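You operate a simulated robot arm through the tools that you are given. There is no shell and no other tool. Be economical: measure what you need, move in short steps, check, and stop when the job is done.

The job below is to be done with a simulated two-armed robot. You get a single attempt, and the scene is never put back.

JOB
Tighten the loose spindle knob, then wrap two turns at the card's stretch.
Fine: wrapper off while you tighten it; press the film end down.

It is judged by the outcome, as a careful person would: the job done as asked, and still so three seconds after it is handed in. It fails if anything else is knocked over, pushed out of place, dropped, spilled or broken.

ROBOT AND FRAMES
Two 7-joint arms with two-finger parallel grippers on one trunk, hanging from a carriage that runs on a gantry, over the field with the corners [-803, 1143], [-1935, -860], [-820, -1490], [311, 513] (x, y) and turns from -5.986 to 6.021 rad about z. Base frame: it is fixed where the carriage stands at the start and does not move with it; the origin is on the floor, on the carriage's upright axis, x ahead of it, y to its left, z up. Lengths are in mm, angles in rad, forces in N, time in s.
The left shoulder is at the start at [40, 173, 1522], the right one opposite. Places, roughly: carriage crank [800, 100, 1000]; film brake knob [800, 100, 600]; film end [500, -500, 700]; run lever [700, -200, 1200]; spindle knob [600, 0, 500]; stretch card [900, 200, 1200]; turns knob [700, -100, 1400]; turntable [700, -600, 600]; wrapper switch [700, -100, 1200]. Payload 3.43 kg a hand.
Tool frame (each hand has its own): the origin (TCP) lies between the finger pads and is the grasp point; the fingertips stand 30 mm ahead of it; z points along the fingers, y is the line along which they close. The gripper opens to 94 mm. The fingers are 28 mm wide and 10 mm thick; the gripper's body (50 by 96 mm) begins 55 mm behind the TCP.
Orientation is that of the tool frame in the base frame, as a unit quaternion [w, x, y, z]. With the fingers straight down and closing along the base's y, the tool's x points along the base's -x, its y along +y and its z along -z.

CONTROLS
- The arms move only by the tool move_arm. It takes "left_plan", "right_plan" or both (then of equal length, played together; a hand with none holds still); each is a list of rows, each an object (a shift or turn left out is 0, a gripper value left out holds the last) with "xyz": the shift along the base's x, y, z in mm, a list of three; "angular": the turn, a rotation vector about the base's x, y, z in rad, a list of three; "claw": the opening, from 0 (shut) to 1 (fully open). In form: [{"xyz": [tx, ty, tz], "angular": [wx, wy, wz], "claw": claw}, ...]. A call has 1 to 8 rows; each row shifts and turns the commanded pose from where the row before left it. Rows are played at 5 a second. More than 50 mm and 0.15 rad between two rows, or a gripper value outside its range, and nothing of the call is played. Where a pose cannot be reached the arm comes as near as it can. A force on the tool above 40 N (or 10 N above the force at the start of the call, whichever is more), or a blocked arm, ends the call early, and 0.2 s more pass. Each finger travels about 72 mm/s and halts on what it meets, pressing with about 28 N; the grip force reading is that of the motor and also rises with nothing between the fingers. The clock runs only during rows and for 0.2 s after the last one: add rows that do not move to give the fingers time. It gives the time, the measured TCP pose, the force on the tool (base axes), the opening and the grip force at its end, in the units of the frame above (readings bear some noise), with the torque about the TCP (base axes, N m) and any sound that the robot's microphone picked up, and new pictures: "pictures" is both (left out), scene, wrist or none (wrist: the cameras of the hands that moved).
- Cameras (640 x 400 px; columns grow to the right, rows downward): "scene" is now at [229.6, -16.5, 1802.9]; the picture's right is [-0.22, -0.98, 0.00], its down [-0.81, 0.18, -0.56] and it looks along [0.54, -0.12, -0.83] (base axes); focal length 254 px, centre (320, 200). "left" rides on the left gripper at [76, -14, -102] in its tool frame; the picture's right is [0.18, 0.98, 0.00], its down [-0.75, 0.14, -0.64] and it looks along [-0.63, 0.12, 0.77] (tool axes); focal length 243 px, centre (320, 200). "right" rides on the right gripper at [76, 14, -103] in its tool frame; the picture's right is [-0.18, 0.98, 0.00], its down [-0.75, -0.14, -0.64] and it looks along [-0.63, -0.12, 0.77] (tool axes); focal length 243 px, centre (320, 200). There is no depth. A picture from a camera that has moved, and an enlarged one, comes with that camera's place and axes in the base frame and with its lens.
- raise_lower(by): slides the trunk up (or, below 0, down) by that many mm; the arms and the scene camera ride with it, the base frame stays. It gives what a move gives, with no picture.
- base_move(legs): drives the robot by 1 to 6 legs, each [ahead, left, turn to the left] in mm, mm and rad, along the robot's own axes; the way and the turn of a leg run together, so that a leg with both is an arc; at most 1500 mm and 3.142 rad a leg. The arms and the cameras ride along, it lands a little off, and it stops where it bumps. It keeps to its track: a leg is cut to what the track allows. It gives what a move gives, and a new picture of the scene camera.
- pan_tilt(pan, tilt): turns the head with the scene camera to pan (to the left, within 1.501 rad either way) and tilt (down, from -0.506 to 1.204), counted from straight ahead of the robot. It gives what a move gives, and a new picture of the scene camera.
- inspect(camera, box): a new picture of the part [left, top, right, bottom] of that camera's present view, enlarged. No time passes.
- job_done(): hands the job in; it is judged then, once.

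Go step by step. Nothing tells you exact positions but the pictures and the camera data: compare them with the known pose of the tool, close in by small moves and look again before you grip or let go. The budget is 120 turns and 260 pictures, counting those below and the enlarged ones. Unless the task says otherwise, let go and move clear before handing in, and close with one line.

The tools are called after "Request:" as a command line: name --argument value ..., lists and objects as JSON in quotes. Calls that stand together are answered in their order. move_arm: Moves the arms, as the interface text tells. Its arguments: {"type":"object","properties":{"left_plan":{"type":"array","items":{"type":"object","properties":{"xyz":{"type":"array","items":{"type":"number"}},"angular":{"type":"array","items":{"type":"number"}},"claw":{"type":"number"}}}},"right_plan":{"type":"array","items":{"type":"object","properties":{"xyz":{"type":"array","items":{"type":"number"}},"angular":{"type":"array","items":{"type":"number"}},"claw":{"type":"number"}}}},"pictures":{"type":"string","enum":["both","scene","wrist","none"]}},"required":[]} The other tools are called the same way: raise_lower (by) slides the trunk up or down; base_move (legs) drives the base; pan_tilt (pan, tilt) turns the head that bears the scene camera; inspect (camera, box) takes an enlarged picture of a part of a camera's view; job_done () hands the job in.

At the start:

```text
time: 0.0
left_tcp_pos: [546.0, 105.9, 1545.9]
left_ee_rot: [0.0, 0.0, 1.0, 0.0]
left_contact_force: [-0.3, 1.0, 0.3]
left_wrist_torque: [-0.04, 0.01, -0.02]
left_grip_width: 94.0
left_grip_force: 0.1
right_tcp_pos: [400.4, -353.0, 1471.7]
right_ee_rot: [0.0, 0.0, 1.0, 0.0]
right_contact_force: [-0.5, -0.5, 0.7]
right_wrist_torque: [0.02, -0.01, -0.02]
right_grip_width: 93.8
right_grip_force: 0.0
trunk travel left (down, up): [-675.0, 106.0]
robot x, y, heading: [0.4, 1.6, -0.0]
head pan, tilt: [-0.223, 0.981]
```

scene: 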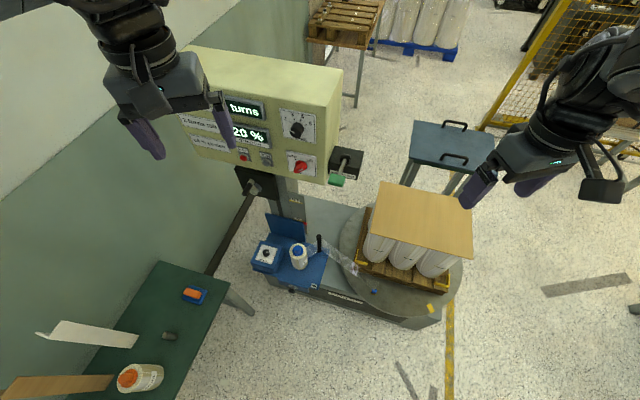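
right: 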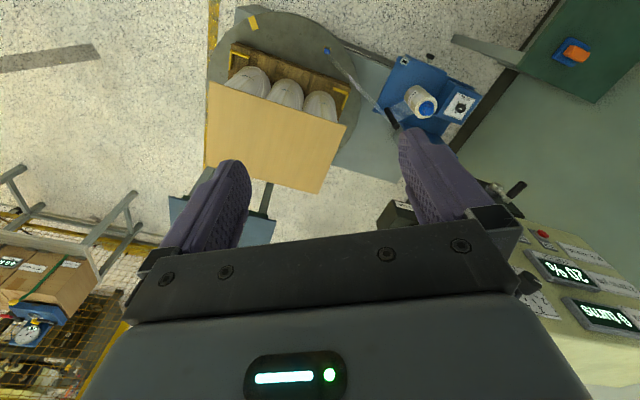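
left: 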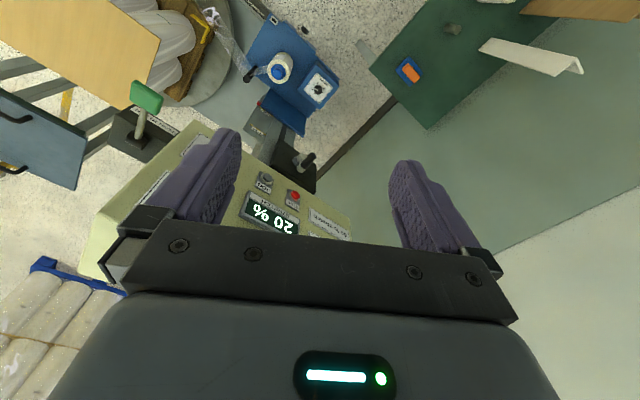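

I see a stretch wrapper with a control panel, a film carriage with blue parts, and a turntable with a pallet load. I'll look closer at the panel and the film carriage first.

Request:
inspect --camera "scene" --box '[170, 40, 370, 190]'

Request:
inspect --camera "scene" --box '[220, 170, 480, 330]'

Request:
inspect --camera "scene" --box '[20, 250, 260, 400]'

```text
2.67 times, centred on (270, 115) of scene
camera zoom: at [229.6, -16.5, 1802.9], right [-0.22, -0.98, 0.0], down [-0.81, 0.18, -0.56], along [0.54, -0.12, -0.83], focal length 678 px, centre (453, 427)
```

zoom: 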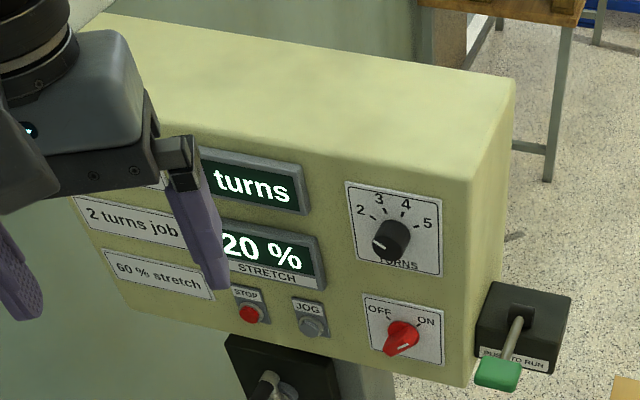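

```text
2.46 times, centred on (350, 250) of scene
camera zoom: at [229.6, -16.5, 1802.9], right [-0.22, -0.98, 0.0], down [-0.81, 0.18, -0.56], along [0.54, -0.12, -0.83], focal length 626 px, centre (246, 77)
```

zoom: 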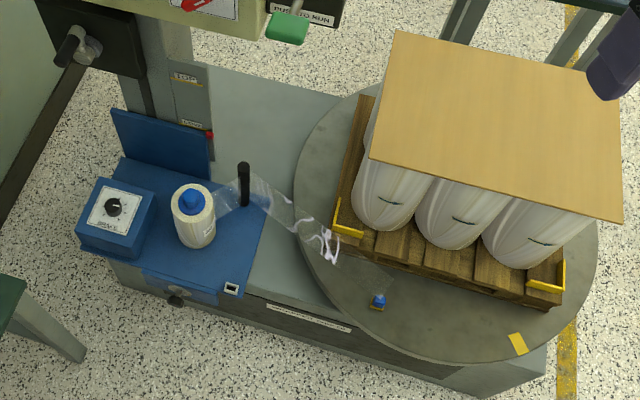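

```text
2.67 times, centred on (140, 325) of scene
camera zoom: at [229.6, -16.5, 1802.9], right [-0.22, -0.98, 0.0], down [-0.81, 0.18, -0.56], along [0.54, -0.12, -0.83], focal length 678 px, centre (800, -133)
```

zoom: 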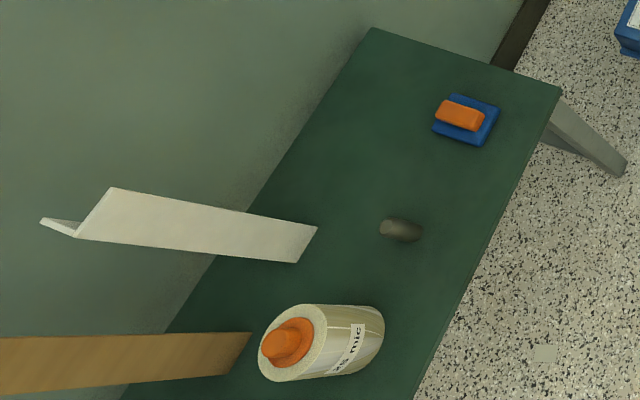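

The left hand hides part of the panel; I move it back and look again.

Request:
move_arm --left_plan '[{"xyz": [-50, 0, 0]}, {"xyz": [-50, 0, 0]}, {"xyz": [-50, 0, 0]}, {"xyz": [-50, 0, 0]}]' --pictures "scene"

Request:
inspect --camera "scene" --box '[170, 80, 370, 205]'

Request:
inspect --camera "scene" --box '[230, 170, 390, 310]'

```text
time: 1.0
left_tcp_pos: [352.1, 111.9, 1553.2]
left_ee_rot: [0.0, 0.001, 1.0, 0.0]
left_contact_force: [0.0, -0.5, 0.7]
left_wrist_torque: [-0.02, 0.0, -0.03]
left_grip_width: 94.1
left_grip_force: 0.0
left hand out of reach, approached as far as the arm can: row 4
right_tcp_pos: [400.2, -353.6, 1471.4]
right_ee_rot: [0.0, 0.0, 1.0, 0.0]
right_contact_force: [-0.1, 0.1, -0.2]
right_wrist_torque: [-0.03, 0.02, -0.01]
right_grip_width: 94.0
right_grip_force: 0.1
trunk travel left (down, up): [-675.0, 106.0]
robot x, y, heading: [1.7, -0.8, 0.003]
head pan, tilt: [-0.223, 0.981]
camera scene: at [229.6, -16.5, 1802.9], right [-0.22, -0.98, 0.0], down [-0.81, 0.18, -0.56], along [0.54, -0.12, -0.83], focal length 254 px, centre (320, 200)
```

scene: 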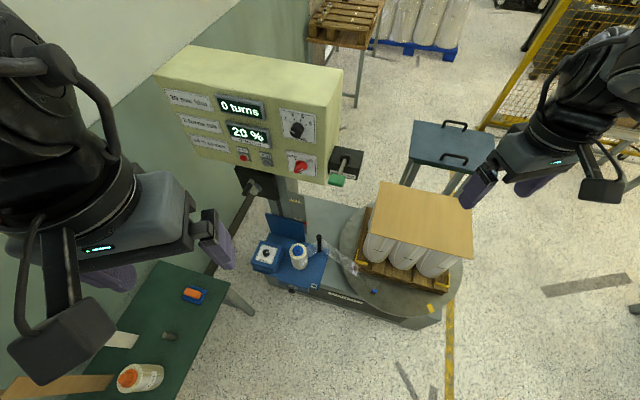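

```text
3.20 times, centred on (270, 142) of scene
camera zoom: at [229.6, -16.5, 1802.9], right [-0.22, -0.98, 0.0], down [-0.81, 0.18, -0.56], along [0.54, -0.12, -0.83], focal length 814 px, centre (480, 384)
```

zoom: 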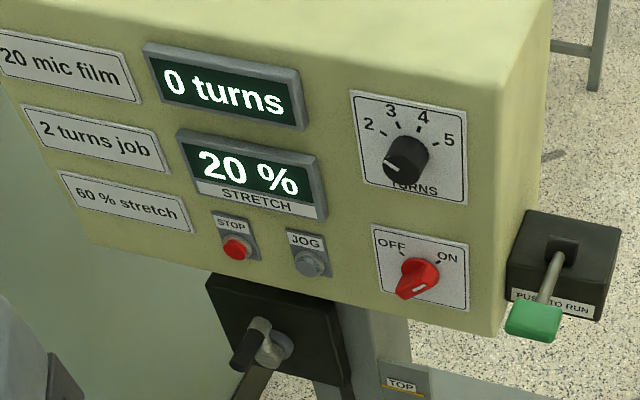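

```text
2.86 times, centred on (310, 240) of scene
camera zoom: at [229.6, -16.5, 1802.9], right [-0.22, -0.98, 0.0], down [-0.81, 0.18, -0.56], along [0.54, -0.12, -0.83], focal length 727 px, centre (349, 86)
```

zoom: 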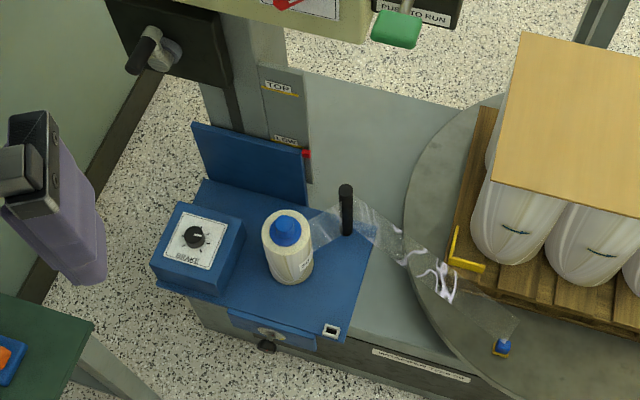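

The cards call for 20 mic film, 2 turns and 60 % stretch; the display says 20 % stretch. I need frontal views of the panel and the film carriage, so I lower the trunk and tilt the head.

Request:
raise_lower --by -350

Request:
pan_tilt --pan -0.1 --tilt 0.7

Request:
inspect --camera "scene" --box '[180, 20, 420, 170]'

Request:
inspect --camera "scene" --box '[240, 170, 480, 320]'

```text
time: 4.4
left_tcp_pos: [352.3, 111.7, 1204.1]
left_ee_rot: [-0.001, 0.002, 1.0, 0.001]
left_contact_force: [0.4, 0.0, -0.8]
left_wrist_torque: [-0.01, 0.02, -0.02]
left_grip_width: 94.2
left_grip_force: 0.0
right_tcp_pos: [400.6, -353.5, 1121.7]
right_ee_rot: [0.0, 0.0, 1.0, 0.0]
right_contact_force: [0.0, 0.0, -0.3]
right_wrist_torque: [0.0, 0.0, -0.04]
right_grip_width: 94.2
right_grip_force: 0.0
trunk travel left (down, up): [-325.0, 456.0]
robot x, y, heading: [-0.9, -1.8, 0.002]
head pan, tilt: [-0.223, 0.981]
```

```text
time: 5.2
left_tcp_pos: [352.5, 112.3, 1203.7]
left_ee_rot: [0.0, 0.001, 1.0, 0.0]
left_contact_force: [0.0, 0.2, 0.1]
left_wrist_torque: [0.01, -0.01, 0.02]
left_grip_width: 93.9
left_grip_force: 0.0
right_tcp_pos: [401.0, -353.0, 1121.0]
right_ee_rot: [-0.001, 0.0, 1.0, 0.001]
right_contact_force: [0.2, -0.5, 0.1]
right_wrist_torque: [-0.05, -0.03, -0.05]
right_grip_width: 94.3
right_grip_force: 0.0
trunk travel left (down, up): [-325.0, 456.0]
robot x, y, heading: [2.8, -0.2, 0.003]
head pan, tilt: [-0.099, 0.7]
camera scene: at [245.0, -9.4, 1474.9], right [-0.1, -0.99, 0.0], down [-0.64, 0.06, -0.76], along [0.76, -0.08, -0.64], focal length 254 px, centre (320, 200)
```

scene: 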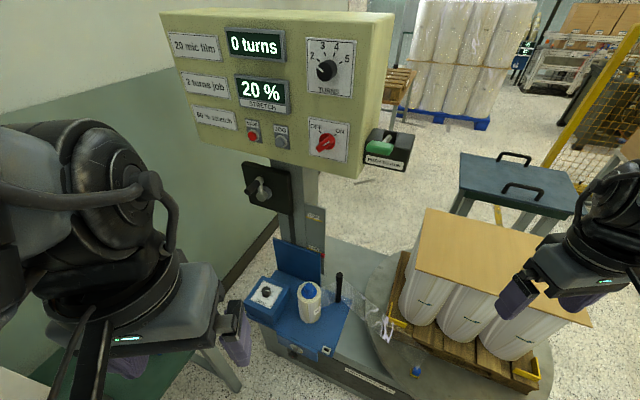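

```text
2.67 times, centred on (300, 95) of scene
camera zoom: at [245.0, -9.4, 1474.9], right [-0.1, -0.99, 0.0], down [-0.64, 0.06, -0.76], along [0.76, -0.08, -0.64], focal length 678 px, centre (373, 480)
```

zoom: 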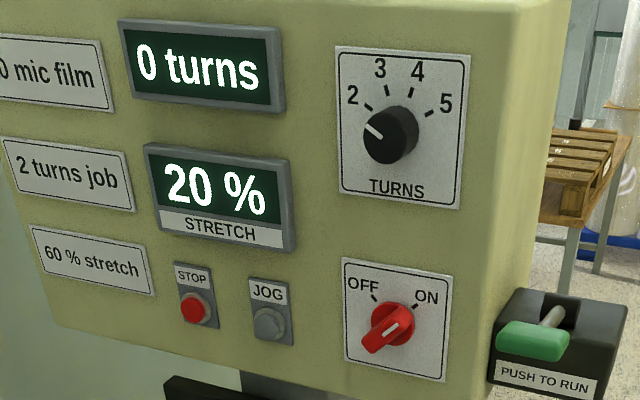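

```text
2.67 times, centred on (360, 245) of scene
camera zoom: at [245.0, -9.4, 1474.9], right [-0.1, -0.99, 0.0], down [-0.64, 0.06, -0.76], along [0.76, -0.08, -0.64], focal length 678 px, centre (213, 80)
```

zoom: 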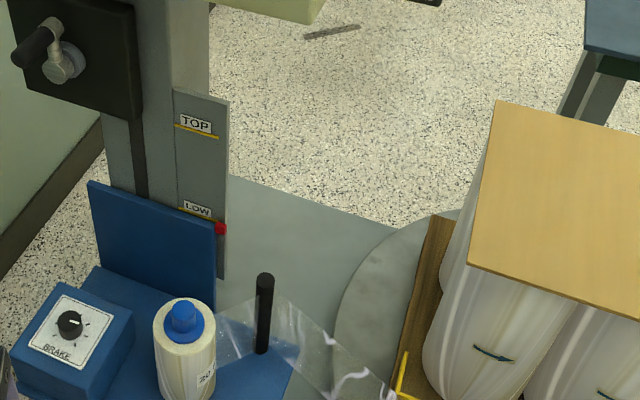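

The switch seems ON, turns at 2, the carriage at LOW. I look closer at the switch, the spool and the front black knob.

Request:
inspect --camera "scene" --box '[290, 100, 420, 180]'

Request:
inspect --camera "scene" --box '[235, 265, 345, 365]'

Request:
inspect --camera "scene" --box '[330, 270, 560, 400]'

```text
4.92 times, centred on (355, 140) of scene
camera zoom: at [245.0, -9.4, 1474.9], right [-0.1, -0.99, 0.0], down [-0.64, 0.06, -0.76], along [0.76, -0.08, -0.64], focal length 1252 px, centre (148, 495)
```

zoom: 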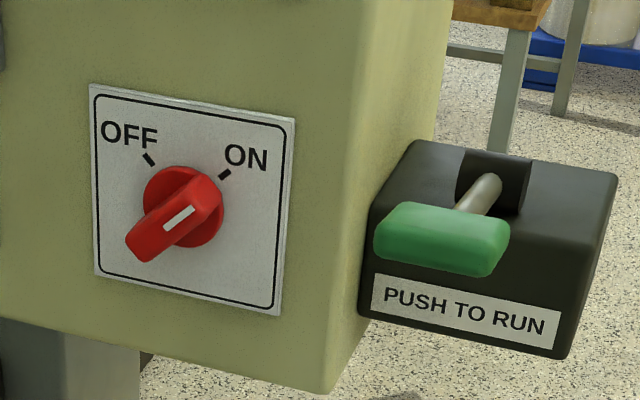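

```text
4.00 times, centred on (290, 315) of scene
camera zoom: at [245.0, -9.4, 1474.9], right [-0.1, -0.99, 0.0], down [-0.64, 0.06, -0.76], along [0.76, -0.08, -0.64], focal length 1018 px, centre (440, -260)
```

zoom: 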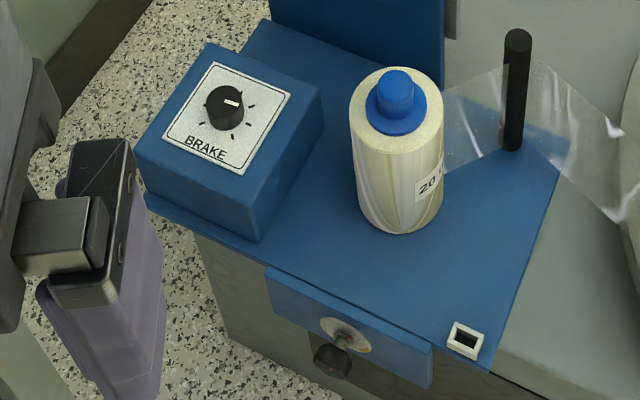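

```text
2.78 times, centred on (445, 335) of scene
camera zoom: at [245.0, -9.4, 1474.9], right [-0.1, -0.99, 0.0], down [-0.64, 0.06, -0.76], along [0.76, -0.08, -0.64], focal length 708 px, centre (-28, -176)
```

zoom: 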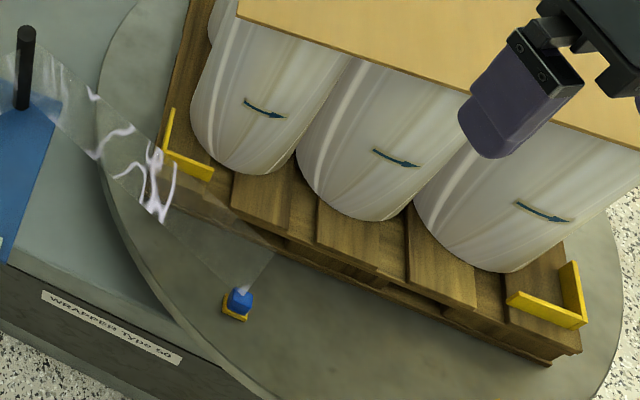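

The whole machine is turned about −0.515 rad against my base frame, so I turn the robot to face it squarely and look again.

Request:
base_move --legs '[[0, 0, -0.515]]'

Request:
pan_tilt --pan 0.4 --tilt 0.65

```text
time: 7.0
left_tcp_pos: [362.0, -73.6, 1203.6]
left_ee_rot: [0.0, 0.251, 0.968, -0.001]
left_contact_force: [0.5, -0.1, -0.5]
left_wrist_torque: [0.0, 0.0, 0.02]
left_grip_width: 94.1
left_grip_force: 0.2
right_tcp_pos: [177.9, -503.8, 1122.3]
right_ee_rot: [-0.001, 0.252, 0.968, 0.0]
right_contact_force: [-0.7, 0.0, 0.2]
right_wrist_torque: [0.02, 0.02, 0.0]
right_grip_width: 93.8
right_grip_force: 0.0
trunk travel left (down, up): [-325.0, 456.0]
robot x, y, heading: [-3.0, 1.6, -0.505]
head pan, tilt: [-0.099, 0.7]
camera scene: at [209.9, -127.4, 1474.9], right [-0.57, -0.82, 0.0], down [-0.53, 0.37, -0.76], along [0.63, -0.44, -0.64], focal length 254 px, centre (320, 200)
```

scene: 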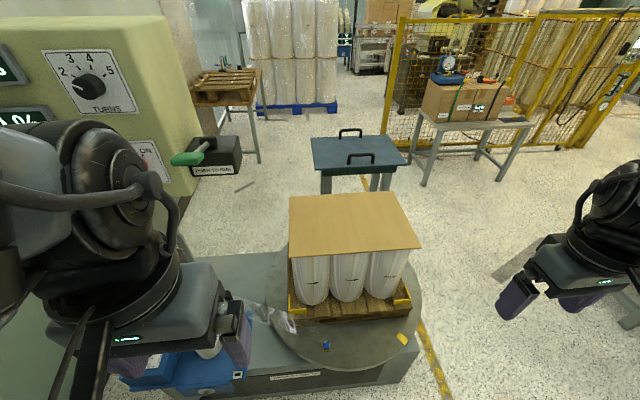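

```text
time: 8.0
left_tcp_pos: [362.8, -73.2, 1203.1]
left_ee_rot: [0.0, 0.253, 0.967, -0.001]
left_contact_force: [-0.4, -0.2, 0.0]
left_wrist_torque: [0.01, -0.02, 0.01]
left_grip_width: 94.0
left_grip_force: 0.0
right_tcp_pos: [178.7, -503.6, 1121.2]
right_ee_rot: [0.0, 0.252, 0.968, 0.0]
right_contact_force: [-0.4, -0.2, 0.8]
right_wrist_torque: [0.02, 0.0, -0.05]
right_grip_width: 94.0
right_grip_force: 0.1
trunk travel left (down, up): [-325.0, 456.0]
robot x, y, heading: [2.7, 0.6, -0.502]
head pan, tilt: [0.4, 0.649]
camera scene: at [226.5, -88.3, 1479.3], right [-0.11, -0.99, 0.0], down [-0.6, 0.07, -0.8], along [0.79, -0.09, -0.6], focal length 254 px, centre (320, 200)
```

scene: 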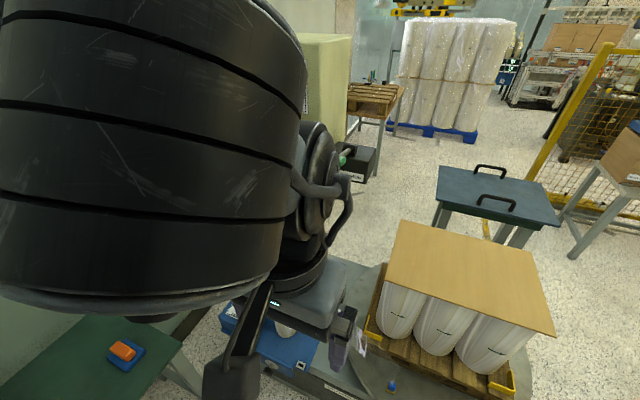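

The left arm hides the machine. I raise the trunk a little and drive left so the head faces the panel with an arm on either side.

Request:
raise_lower --by 150

Request:
base_move --legs '[[0, 300, 0]]'

Request:
pan_tilt --pan 0.0 --tilt 0.75

```text
time: 9.7
left_tcp_pos: [362.6, -73.7, 1353.0]
left_ee_rot: [0.0, 0.252, 0.968, 0.001]
left_contact_force: [-0.7, 0.6, 0.3]
left_wrist_torque: [0.0, 0.0, -0.01]
left_grip_width: 94.0
left_grip_force: 0.0
right_tcp_pos: [177.8, -503.1, 1271.0]
right_ee_rot: [0.0, 0.252, 0.968, 0.001]
right_contact_force: [0.9, 0.5, 0.2]
right_wrist_torque: [0.0, 0.0, 0.02]
right_grip_width: 93.7
right_grip_force: 0.0
trunk travel left (down, up): [-475.0, 306.0]
robot x, y, heading: [-1.7, -1.2, -0.512]
head pan, tilt: [0.4, 0.649]
```

```text
time: 11.8
left_tcp_pos: [508.1, 189.9, 1353.1]
left_ee_rot: [0.0, 0.25, 0.968, 0.0]
left_contact_force: [-0.1, -0.3, -0.1]
left_wrist_torque: [-0.01, -0.01, -0.01]
left_grip_width: 94.0
left_grip_force: 0.0
right_tcp_pos: [325.3, -242.3, 1271.2]
right_ee_rot: [0.001, 0.249, 0.968, 0.001]
right_contact_force: [-0.1, 0.0, -1.0]
right_wrist_torque: [0.0, 0.0, -0.03]
right_grip_width: 93.9
right_grip_force: 0.1
trunk travel left (down, up): [-475.0, 306.0]
robot x, y, heading: [142.6, 263.2, -0.501]
head pan, tilt: [0.4, 0.649]
camera scene: at [371.5, 173.7, 1629.3], right [-0.1, -0.99, 0.0], down [-0.6, 0.06, -0.8], along [0.79, -0.08, -0.6], focal length 254 px, centre (320, 200)
```

scene: 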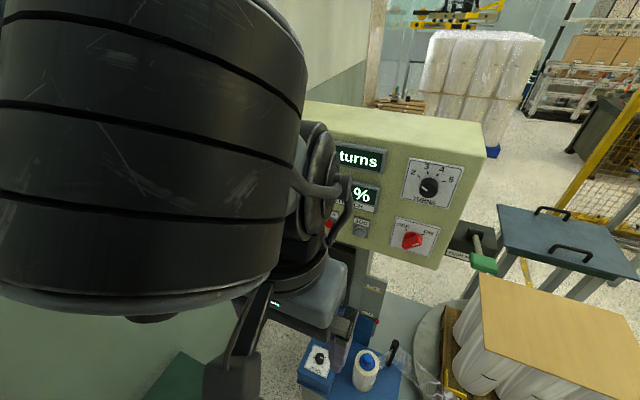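

```text
time: 12.6
left_tcp_pos: [507.7, 190.0, 1354.1]
left_ee_rot: [0.0, 0.25, 0.968, 0.001]
left_contact_force: [1.9, 0.0, 0.5]
left_wrist_torque: [0.02, 0.01, 0.03]
left_grip_width: 94.2
left_grip_force: 0.1
right_tcp_pos: [324.8, -242.6, 1271.3]
right_ee_rot: [0.0, 0.249, 0.968, 0.0]
right_contact_force: [0.0, 0.5, 0.4]
right_wrist_torque: [-0.05, 0.02, 0.01]
right_grip_width: 94.0
right_grip_force: 0.1
trunk travel left (down, up): [-475.0, 306.0]
robot x, y, heading: [147.0, 262.3, -0.507]
head pan, tilt: [0.0, 0.75]
camera scene: at [357.7, 142.6, 1620.7], right [-0.48, -0.88, 0.0], down [-0.6, 0.33, -0.73], along [0.64, -0.35, -0.68], focal length 254 px, centre (320, 200)
```

scene: 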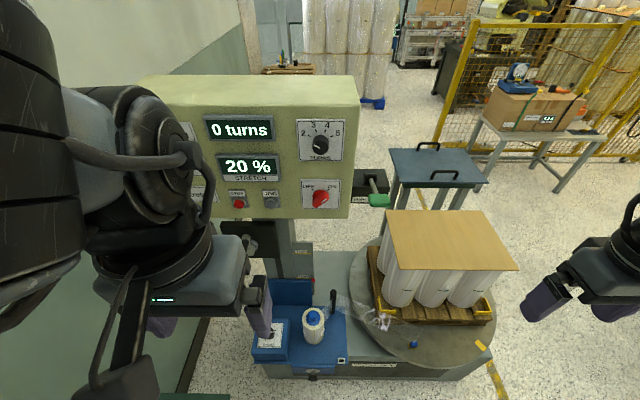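

The view is square now: switch handle at about [748, -73, 1214]. I swing the right hand to horizontal in front of it (pitching about the machine's left axis) while the left hand makes room.

Request:
move_arm --right_plan '[{"xyz": [28.4, 34.6, -7], "angular": [-0.0729, -0.1311, 0]}, {"xyz": [28.4, 34.6, -7], "angular": [-0.0729, -0.1311, 0]}, {"xyz": [28.4, 34.6, -7], "angular": [-0.0729, -0.1311, 0]}, {"xyz": [28.4, 34.6, -7], "angular": [-0.0729, -0.1311, 0]}, {"xyz": [28.4, 34.6, -7], "angular": [-0.0729, -0.1311, 0]}, {"xyz": [28.4, 34.6, -7], "angular": [-0.0729, -0.1311, 0]}, {"xyz": [28.4, 34.6, -7], "angular": [-0.0729, -0.1311, 0]}, {"xyz": [28.4, 34.6, -7], "angular": [-0.0729, -0.1311, 0]}]' --left_plan '[{"xyz": [6, 10.5, 10]}, {"xyz": [6, 10.5, 10]}, {"xyz": [6, 10.5, 10]}, {"xyz": [6, 10.5, 10]}, {"xyz": [6, 10.5, 10]}, {"xyz": [6, 10.5, 10]}, {"xyz": [6, 10.5, 10]}, {"xyz": [6, 10.5, 10]}]'

```text
time: 14.4
left_tcp_pos: [558.2, 260.7, 1419.1]
left_ee_rot: [0.0, 0.251, 0.968, -0.001]
left_contact_force: [-0.1, 1.1, -0.5]
left_wrist_torque: [-0.02, 0.01, -0.02]
left_grip_width: 94.0
left_grip_force: 0.1
left hand out of reach, approached as far as the arm can: row 7, 8
right_tcp_pos: [591.0, -123.8, 1314.7]
right_ee_rot: [0.545, 0.202, 0.801, -0.145]
right_contact_force: [-0.1, 0.1, -0.3]
right_wrist_torque: [-0.01, -0.04, 0.01]
right_grip_width: 94.1
right_grip_force: 0.0
right hand out of reach, approached as far as the arm can: row 4, 5, 6, 7, 8
trunk travel left (down, up): [-475.0, 306.0]
robot x, y, heading: [142.8, 263.8, -0.505]
head pan, tilt: [0.0, 0.75]
camera scene: at [357.1, 142.2, 1620.5], right [-0.48, -0.88, 0.0], down [-0.6, 0.33, -0.73], along [0.64, -0.35, -0.68], focal length 254 px, centre (320, 200)
camera right: at [489.5, -51.9, 1281.6], right [0.53, 0.83, 0.16], down [-0.35, 0.04, 0.94], along [0.77, -0.56, 0.31], focal length 243 px, centre (320, 200)
camera left: at [484.8, 285.7, 1521.9], right [0.31, 0.95, 0.0], down [0.73, -0.24, 0.64], along [0.61, -0.2, -0.77], focal length 243 px, centre (320, 200)
```

scene: 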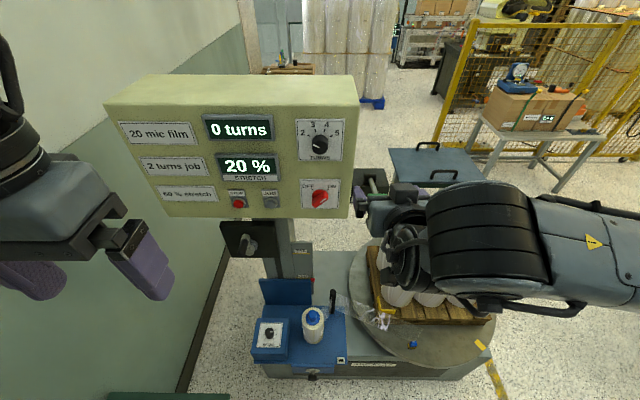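
right: 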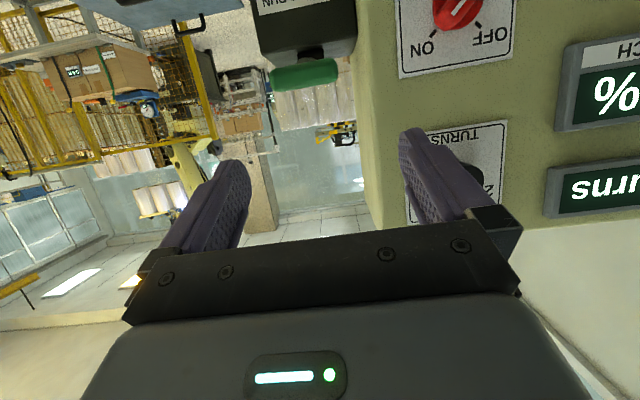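
left: 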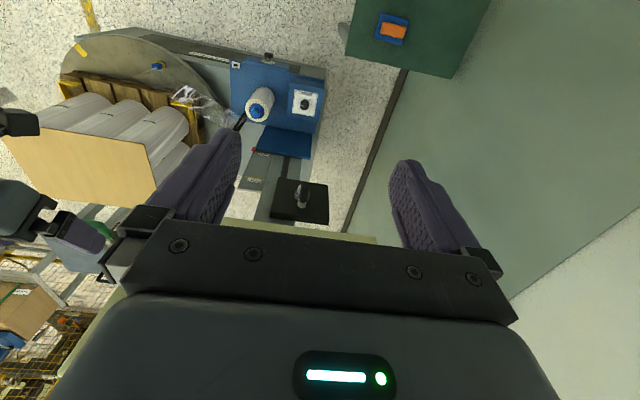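

Right hand got to only 66° of pitch: with the tool level, the arm cannot fold so close in. I back the robot 100 mm away from the machine to get room.

Request:
base_move --legs '[[-100, 0, 0]]'

Request:
move_arm --right_plan '[{"xyz": [0, 0, 0], "angular": [-0.0729, -0.1311, 0]}]' --pictures "none"

```text
time: 15.6
left_tcp_pos: [470.3, 309.0, 1419.2]
left_ee_rot: [0.0, 0.25, 0.968, -0.001]
left_contact_force: [0.2, 0.4, 0.2]
left_wrist_torque: [0.0, -0.05, -0.01]
left_grip_width: 93.9
left_grip_force: 0.1
right_tcp_pos: [503.3, -74.9, 1314.3]
right_ee_rot: [0.544, 0.203, 0.802, -0.144]
right_contact_force: [0.4, 0.6, 0.5]
right_wrist_torque: [0.01, -0.03, -0.04]
right_grip_width: 93.7
right_grip_force: 0.1
trunk travel left (down, up): [-475.0, 306.0]
robot x, y, heading: [56.4, 306.4, -0.506]
head pan, tilt: [0.0, 0.75]
camera scene: at [270.4, 190.6, 1620.5], right [-0.48, -0.88, 0.0], down [-0.6, 0.33, -0.73], along [0.64, -0.35, -0.68], focal length 254 px, centre (320, 200)
```

scene: 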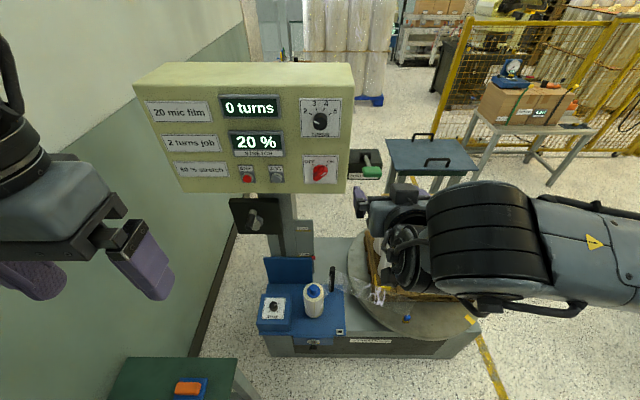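

```text
time: 16.0
left_tcp_pos: [470.3, 307.6, 1418.6]
left_ee_rot: [0.0, 0.25, 0.968, -0.001]
left_contact_force: [0.4, -0.2, 0.3]
left_wrist_torque: [0.02, 0.0, -0.01]
left_grip_width: 93.9
left_grip_force: 0.1
right_tcp_pos: [498.7, -83.6, 1332.4]
right_ee_rot: [0.602, 0.19, 0.759, -0.159]
right_contact_force: [-0.6, -0.1, 0.1]
right_wrist_torque: [-0.01, -0.03, -0.01]
right_grip_width: 94.1
right_grip_force: 0.1
right hand out of reach, approached as far as the arm can: row 1
trunk travel left (down, up): [-475.0, 306.0]
robot x, y, heading: [56.8, 306.3, -0.501]
head pan, tilt: [0.0, 0.75]
```

The turn goes on but reach limits; I go forward and pitch together.

Request:
move_arm --right_plan '[{"xyz": [35, -19, 0], "angular": [-0.0729, -0.1311, 0]}, {"xyz": [35, -19, 0], "angular": [-0.0729, -0.1311, 0]}, {"xyz": [26, -15, 0], "angular": [-0.034, -0.0612, 0]}]'

```text
time: 16.8
left_tcp_pos: [471.5, 308.5, 1419.3]
left_ee_rot: [0.0, 0.25, 0.968, -0.001]
left_contact_force: [0.7, 0.3, -0.4]
left_wrist_torque: [-0.04, -0.03, -0.02]
left_grip_width: 94.2
left_grip_force: 0.1
right_tcp_pos: [595.1, -137.2, 1330.2]
right_ee_rot: [0.731, 0.16, 0.634, -0.197]
right_contact_force: [-0.3, 0.2, 0.5]
right_wrist_torque: [0.02, 0.05, 0.0]
right_grip_width: 93.9
right_grip_force: 0.1
trunk travel left (down, up): [-475.0, 306.0]
robot x, y, heading: [56.3, 306.5, -0.504]
head pan, tilt: [0.0, 0.75]
camera scene: at [270.9, 190.5, 1620.8], right [-0.48, -0.88, 0.0], down [-0.6, 0.33, -0.73], along [0.64, -0.35, -0.68], focal length 254 px, centre (320, 200)
camera right: at [522.4, -80.4, 1239.9], right [0.46, 0.87, 0.17], down [-0.71, 0.25, 0.65], along [0.53, -0.42, 0.74], focal length 243 px, centre (320, 200)
```

scene: 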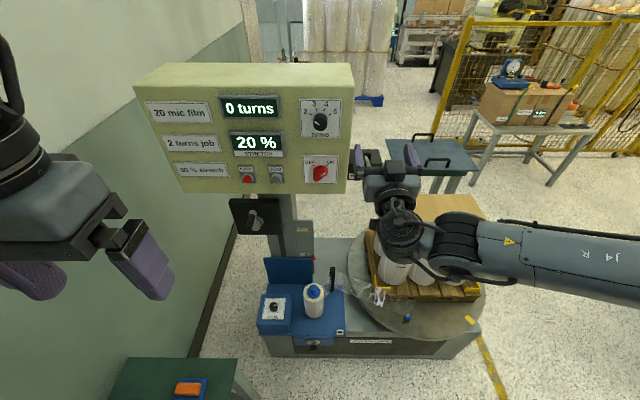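
right: 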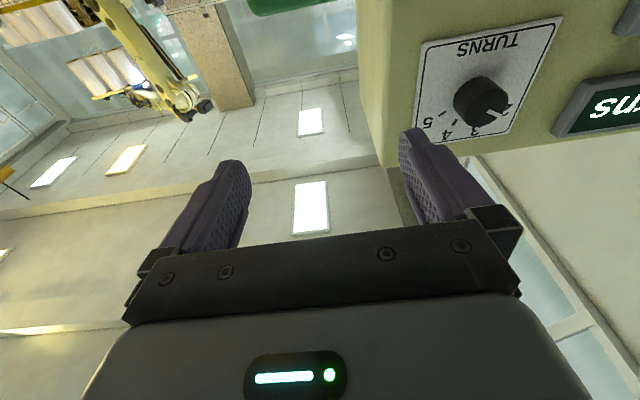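

Horizontal works now. I shift left to the switch, roll +45° so the fingers straddle the handle, and come down to its height.

Request:
move_arm --right_plan '[{"xyz": [16, 28.8, 0], "angular": [0.131, -0.0729, 0], "claw": 0.6}, {"xyz": [16, 28.8, 0], "angular": [0.131, -0.0729, 0]}, {"xyz": [16, 28.8, 0], "angular": [0.131, -0.0729, 0]}, {"xyz": [16, 28.8, 0], "angular": [0.131, -0.0729, 0]}, {"xyz": [0, 0, -38], "angular": [0.131, -0.0729, 0]}, {"xyz": [0, 0, -38], "angular": [0.0705, 0.1267, 0]}, {"xyz": [0, 0, -38], "angular": [0.03, -0.017, 0]}]'

Request:
inspect --camera "scene" --box '[260, 80, 420, 200]'

```text
time: 18.4
left_tcp_pos: [470.9, 309.6, 1418.9]
left_ee_rot: [0.0, 0.249, 0.968, -0.001]
left_contact_force: [-0.2, -0.3, 0.1]
left_wrist_torque: [-0.02, 0.0, -0.02]
left_grip_width: 94.0
left_grip_force: 0.2
right_tcp_pos: [544.7, -159.6, 1258.1]
right_ee_rot: [0.693, 0.449, 0.561, 0.055]
right_contact_force: [-0.2, 0.2, 0.7]
right_wrist_torque: [-0.04, 0.02, -0.01]
right_grip_width: 56.4
right_grip_force: 0.0
right hand out of reach, approached as far as the arm can: row 1, 2, 3, 4, 5, 6, 7
trunk travel left (down, up): [-475.0, 306.0]
robot x, y, heading: [56.9, 308.1, -0.503]
head pan, tilt: [0.0, 0.75]
camera scene: at [270.9, 190.7, 1620.8], right [-0.48, -0.88, 0.0], down [-0.6, 0.33, -0.73], along [0.64, -0.35, -0.68], focal length 254 px, centre (320, 200)
camera right: at [493.1, -48.9, 1215.6], right [0.35, 0.47, 0.81], down [-0.87, -0.16, 0.47], along [0.35, -0.87, 0.35], focal length 243 px, centre (320, 200)
```

scene: 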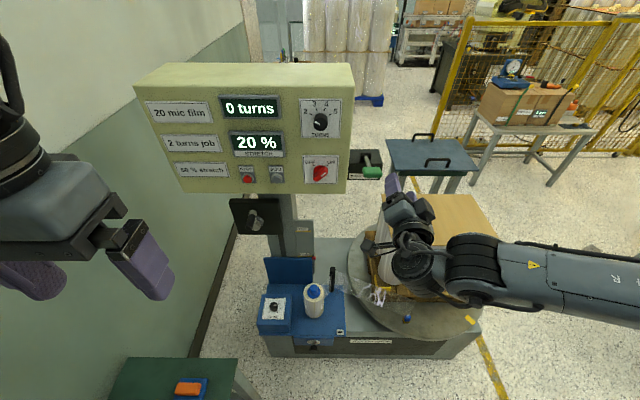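
right: 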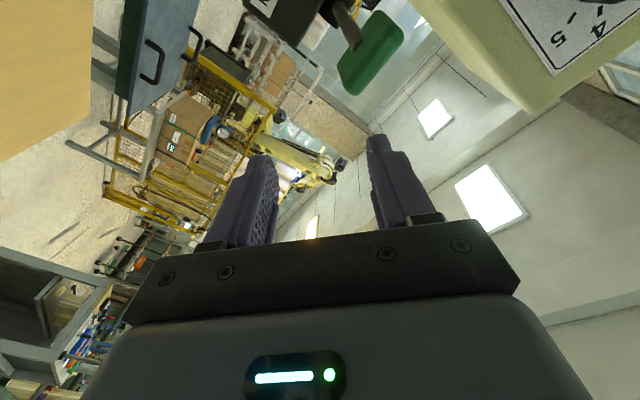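

```text
3.33 times, centred on (340, 140) of scene
camera zoom: at [270.9, 190.7, 1620.8], right [-0.48, -0.88, 0.0], down [-0.6, 0.33, -0.73], along [0.64, -0.35, -0.68], focal length 848 px, centre (253, 400)
```

zoom: 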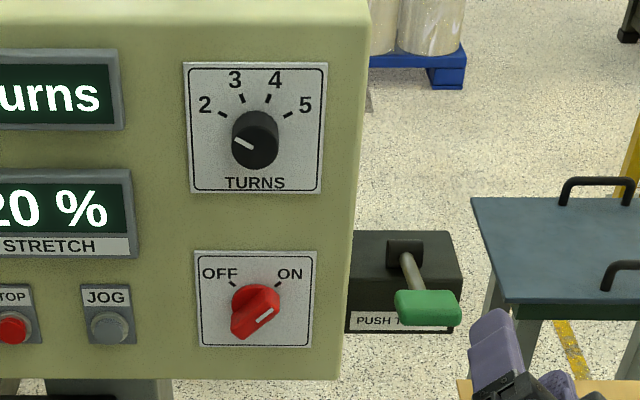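

The right arm can't go further left with this roll. The left arm is better placed if the robot stands further right; I drive right 130 mm and bring the left hand up to level there.

Request:
base_move --legs '[[0, -130, 0]]'

Request:
move_arm --left_plan '[{"xyz": [30, -25, -15], "angular": [-0.0729, -0.1311, 0]}, {"xyz": [30, -25, -15], "angular": [-0.0729, -0.1311, 0]}, {"xyz": [30, -25, -15], "angular": [-0.0729, -0.1311, 0]}, {"xyz": [30, -25, -15], "angular": [-0.0729, -0.1311, 0]}, {"xyz": [30, -25, -15], "angular": [-0.0729, -0.1311, 0]}, {"xyz": [30, -25, -15], "angular": [-0.0729, -0.1311, 0]}, {"xyz": [30, -17, 0], "angular": [-0.0729, -0.1311, 0]}, {"xyz": [30, -17, 0], "angular": [-0.0729, -0.1311, 0]}]' --pictures "scene"

```text
time: 19.7
left_tcp_pos: [407.3, 195.0, 1419.3]
left_ee_rot: [0.0, 0.251, 0.968, -0.001]
left_contact_force: [0.0, -0.5, 0.4]
left_wrist_torque: [0.01, -0.02, -0.01]
left_grip_width: 93.8
left_grip_force: 0.0
right_tcp_pos: [481.0, -274.2, 1257.5]
right_ee_rot: [0.694, 0.448, 0.561, 0.054]
right_contact_force: [-0.2, -0.8, -0.4]
right_wrist_torque: [0.02, 0.04, 0.0]
right_grip_width: 56.2
right_grip_force: 0.1
trunk travel left (down, up): [-475.0, 306.0]
robot x, y, heading: [-6.3, 198.2, -0.511]
head pan, tilt: [0.0, 0.75]
camera scene: at [207.7, 76.4, 1620.7], right [-0.48, -0.87, 0.0], down [-0.6, 0.33, -0.73], along [0.64, -0.35, -0.68], focal length 254 px, centre (320, 200)
```

scene: 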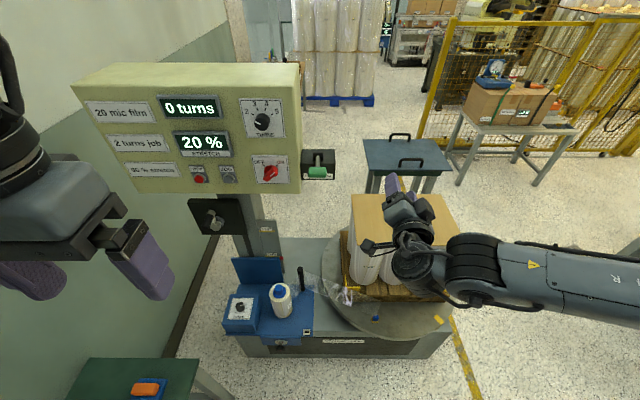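

```text
time: 21.5
left_tcp_pos: [648.2, 10.2, 1325.9]
left_ee_rot: [0.548, 0.207, 0.798, -0.144]
left_contact_force: [0.0, 1.2, 0.8]
left_wrist_torque: [0.01, 0.0, 0.02]
left_grip_width: 94.1
left_grip_force: 0.0
right_tcp_pos: [479.8, -274.9, 1257.6]
right_ee_rot: [0.694, 0.449, 0.561, 0.054]
right_contact_force: [-0.2, -0.2, 0.0]
right_wrist_torque: [0.01, 0.02, 0.01]
right_grip_width: 56.4
right_grip_force: 0.0
trunk travel left (down, up): [-475.0, 306.0]
robot x, y, heading: [-5.5, 196.3, -0.506]
head pan, tilt: [0.0, 0.75]
camera scene: at [207.8, 76.6, 1620.7], right [-0.48, -0.87, 0.0], down [-0.6, 0.33, -0.73], along [0.64, -0.35, -0.68], focal length 254 px, centre (320, 200)
```

scene: 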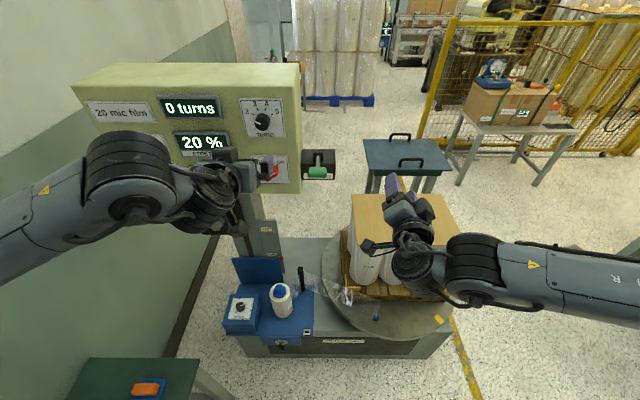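

Left hand reaches fine. I finish pitching to level, come to switch height and roll +45°.

Request:
move_arm --left_plan '[{"xyz": [-3.9, -7, -37], "angular": [-0.0594, -0.1068, 0], "claw": 0.6}, {"xyz": [-3.9, -7, -37], "angular": [-0.0594, -0.1068, 0]}, {"xyz": [-3.9, -7, -37], "angular": [-0.0594, -0.1068, 0]}, {"angular": [0.131, -0.0729, 0]}, {"angular": [0.131, -0.0729, 0]}, {"angular": [0.131, -0.0729, 0]}, {"angular": [0.131, -0.0729, 0]}, {"angular": [0.131, -0.0729, 0]}]'

Request:
inspect --camera "scene" --box '[200, 90, 360, 210]'

```text
time: 23.3
left_tcp_pos: [637.2, -10.6, 1217.8]
left_ee_rot: [0.701, 0.415, 0.574, 0.085]
left_contact_force: [0.1, 0.3, -0.7]
left_wrist_torque: [0.0, -0.02, 0.01]
left_grip_width: 56.4
left_grip_force: 0.1
right_tcp_pos: [480.3, -274.0, 1256.8]
right_ee_rot: [0.694, 0.45, 0.56, 0.054]
right_contact_force: [-0.5, 0.3, 0.6]
right_wrist_torque: [0.05, 0.03, -0.02]
right_grip_width: 56.5
right_grip_force: 0.2
trunk travel left (down, up): [-475.0, 306.0]
robot x, y, heading: [-5.6, 193.5, -0.511]
head pan, tilt: [0.0, 0.75]
camera scene: at [207.8, 76.7, 1620.7], right [-0.48, -0.87, 0.0], down [-0.6, 0.33, -0.73], along [0.64, -0.35, -0.68], focal length 254 px, centre (320, 200)
camera left: at [568.3, 76.0, 1154.0], right [0.41, 0.74, 0.53], down [-0.76, -0.05, 0.65], along [0.51, -0.67, 0.54], focal length 243 px, centre (320, 200)
```

scene: 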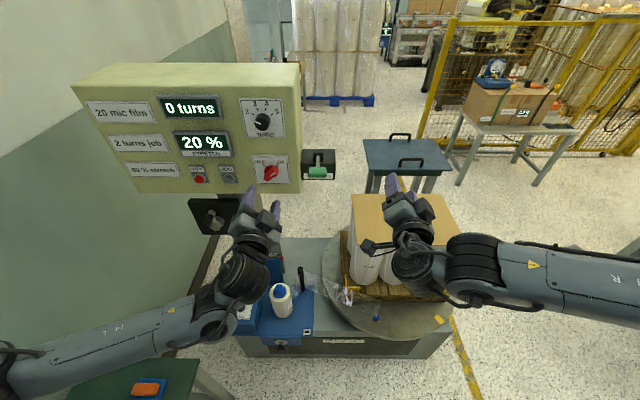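
left: 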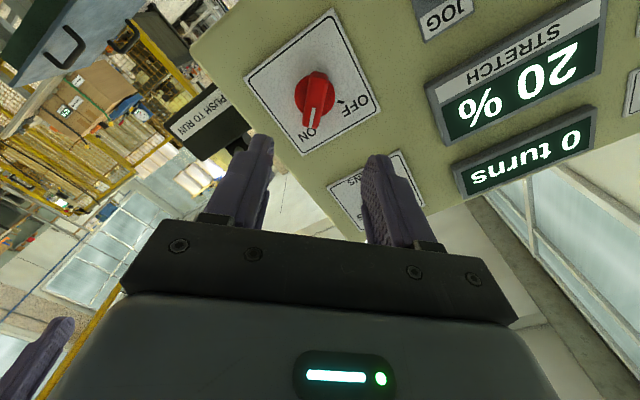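

```text
3.33 times, centred on (280, 150) of scene
camera zoom: at [207.8, 76.7, 1620.7], right [-0.48, -0.87, 0.0], down [-0.6, 0.33, -0.73], along [0.64, -0.35, -0.68], focal length 848 px, centre (453, 367)
```

zoom: 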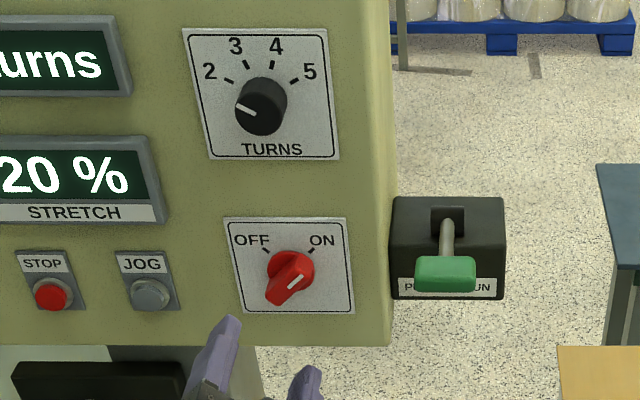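

The switch handle sits at about [749, -70, 1208] and my hand is aligned before it. I go 75 mm in and check.

Request:
move_arm --left_plan '[{"xyz": [33.8, -17.5, -9]}, {"xyz": [32.8, -18.2, 0]}, {}]'

Request:
inspect --camera "scene" --box '[220, 120, 340, 210]'

```text
time: 24.1
left_tcp_pos: [704.6, -46.9, 1206.1]
left_ee_rot: [0.7, 0.417, 0.574, 0.085]
left_contact_force: [-0.5, -0.1, -0.8]
left_wrist_torque: [0.0, 0.0, -0.04]
left_grip_width: 56.4
left_grip_force: 0.0
right_tcp_pos: [479.7, -273.8, 1257.9]
right_ee_rot: [0.693, 0.45, 0.56, 0.054]
right_contact_force: [-0.1, 0.6, 1.0]
right_wrist_torque: [0.03, -0.01, -0.03]
right_grip_width: 56.3
right_grip_force: 0.1
trunk travel left (down, up): [-475.0, 306.0]
robot x, y, heading: [-4.7, 193.5, -0.508]
head pan, tilt: [0.0, 0.75]
camera scene: at [207.8, 76.9, 1620.6], right [-0.48, -0.87, 0.0], down [-0.6, 0.33, -0.73], along [0.64, -0.35, -0.68], focal length 254 px, centre (320, 200)
camera left: at [636.2, 40.2, 1142.8], right [0.41, 0.74, 0.53], down [-0.76, -0.05, 0.65], along [0.51, -0.67, 0.54], focal length 243 px, centre (320, 200)
```

scene: 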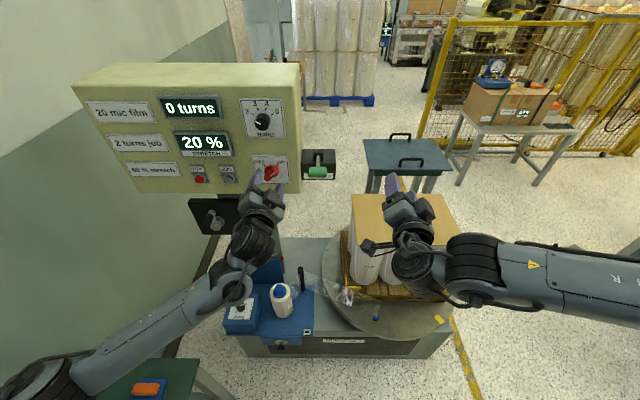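
left: 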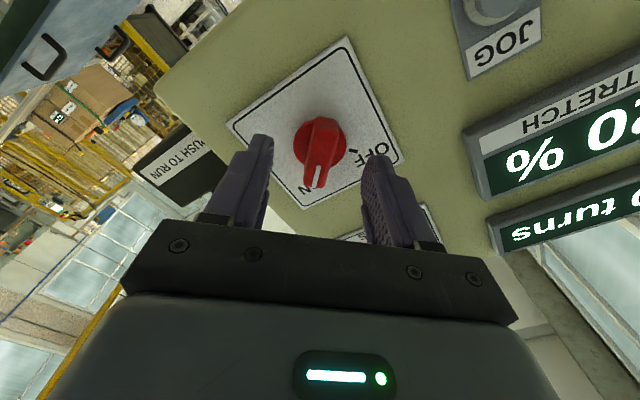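

```text
4.44 times, centred on (280, 165) of scene
camera zoom: at [207.8, 76.9, 1620.6], right [-0.48, -0.87, 0.0], down [-0.6, 0.33, -0.73], along [0.64, -0.35, -0.68], focal length 1131 px, centre (498, 356)
```

zoom: 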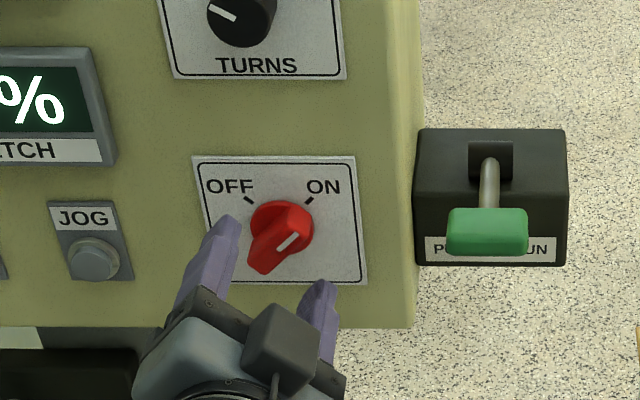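

Aligned. I advance 24 mm and close on the handle.

Request:
move_arm --left_plan '[{"xyz": [21.8, -10.2, 2]}, {"claw": 0.1}, {"claw": 0.1}, {"claw": 0.1}]'

Request:
inspect --camera "scene" --box '[220, 120, 340, 210]'

```text
time: 25.1
left_tcp_pos: [726.8, -58.2, 1208.0]
left_ee_rot: [0.699, 0.419, 0.573, 0.085]
left_contact_force: [0.4, -9.1, -10.4]
left_wrist_torque: [-0.16, -0.33, -0.52]
left_grip_width: 15.9
left_grip_force: 44.7
right_tcp_pos: [479.3, -275.7, 1257.7]
right_ee_rot: [0.693, 0.449, 0.561, 0.053]
right_contact_force: [0.4, -0.4, -0.5]
right_wrist_torque: [-0.01, 0.02, 0.01]
right_grip_width: 56.3
right_grip_force: 0.0
trunk travel left (down, up): [-475.0, 306.0]
robot x, y, heading: [-2.6, 196.8, -0.507]
head pan, tilt: [0.0, 0.75]
camera scene: at [207.4, 76.0, 1620.4], right [-0.48, -0.87, 0.0], down [-0.6, 0.33, -0.73], along [0.64, -0.35, -0.68], focal length 254 px, centre (320, 200)
camera left: at [657.6, 27.8, 1145.0], right [0.42, 0.74, 0.54], down [-0.76, -0.05, 0.65], along [0.51, -0.68, 0.54], focal length 243 px, centre (320, 200)
```

scene: 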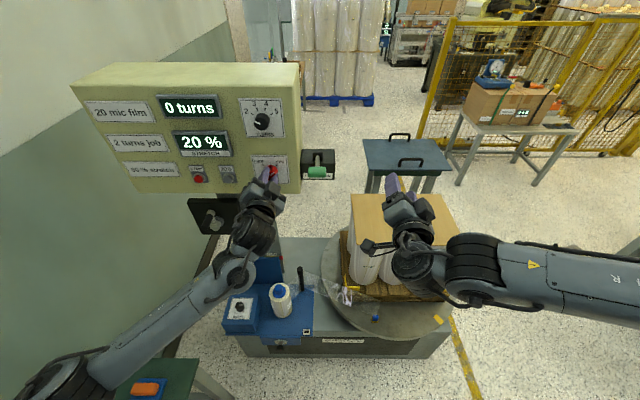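
left: 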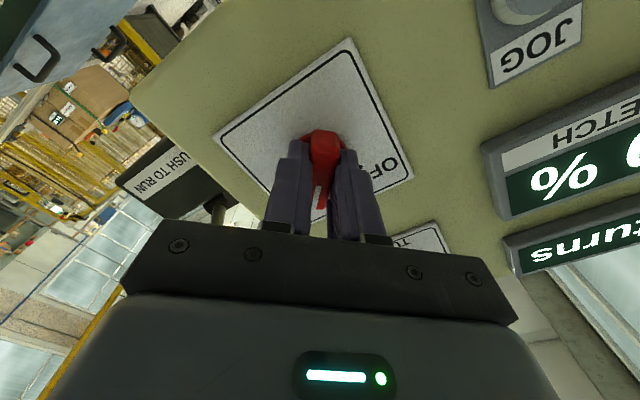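

```text
4.44 times, centred on (280, 165) of scene
camera zoom: at [207.4, 76.0, 1620.4], right [-0.48, -0.87, 0.0], down [-0.6, 0.33, -0.73], along [0.64, -0.35, -0.68], focal length 1131 px, centre (498, 356)
```

zoom: 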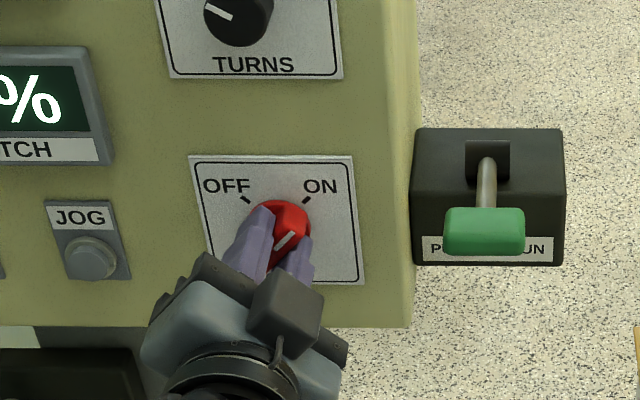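

Gripped. I turn it toward OFF (negative about the inward axis).

Request:
move_arm --left_plan '[{"angular": [-0.131, 0.0729, 0]}, {"angular": [-0.131, 0.0729, 0]}, {"angular": [-0.131, 0.0729, 0]}, {"angular": [-0.131, 0.0729, 0]}, {"angular": [-0.131, 0.0729, 0]}, {"angular": [-0.131, 0.0729, 0]}, {"angular": [-0.131, 0.0729, 0]}, {"angular": [-0.131, 0.0729, 0]}]' --pictures "wrist"

Request:
inspect --camera "scene" --box '[220, 120, 340, 210]'

```text
time: 26.9
left_tcp_pos: [724.8, -61.6, 1208.1]
left_ee_rot: [0.624, 0.022, 0.709, -0.328]
left_contact_force: [11.8, -28.1, -18.2]
left_wrist_torque: [0.3, 0.45, -0.66]
left_grip_width: 15.7
left_grip_force: 45.1
right_tcp_pos: [479.9, -277.2, 1258.1]
right_ee_rot: [0.694, 0.448, 0.561, 0.053]
right_contact_force: [0.2, -0.4, -0.4]
right_wrist_torque: [0.01, -0.02, -0.01]
right_grip_width: 56.2
right_grip_force: 0.0
trunk travel left (down, up): [-475.0, 306.0]
robot x, y, heading: [-4.4, 193.8, -0.507]
head pan, tilt: [0.0, 0.75]
camera left: at [613.7, -50.1, 1147.5], right [0.39, 0.7, -0.6], down [-0.33, 0.71, 0.62], along [0.86, -0.04, 0.51], focal length 243 px, centre (320, 200)
```

left: 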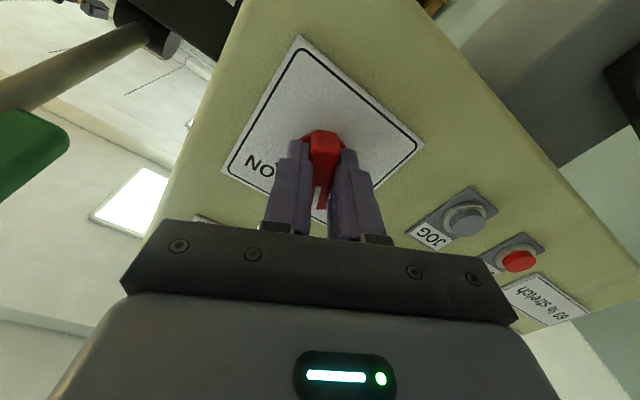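

```text
4.44 times, centred on (280, 165) of scene
camera zoom: at [207.7, 74.8, 1620.9], right [-0.48, -0.87, 0.0], down [-0.6, 0.33, -0.73], along [0.64, -0.36, -0.68], focal length 1131 px, centre (498, 356)
```

zoom: 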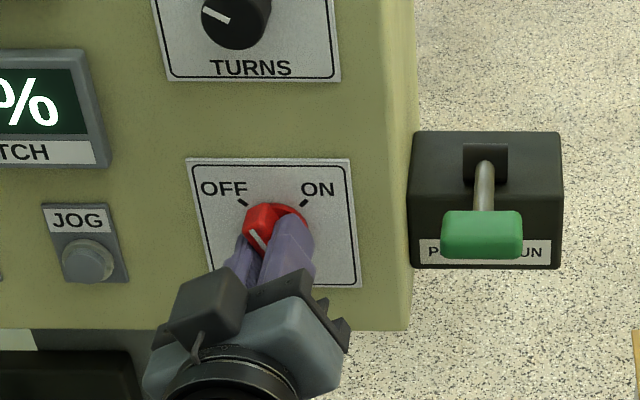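

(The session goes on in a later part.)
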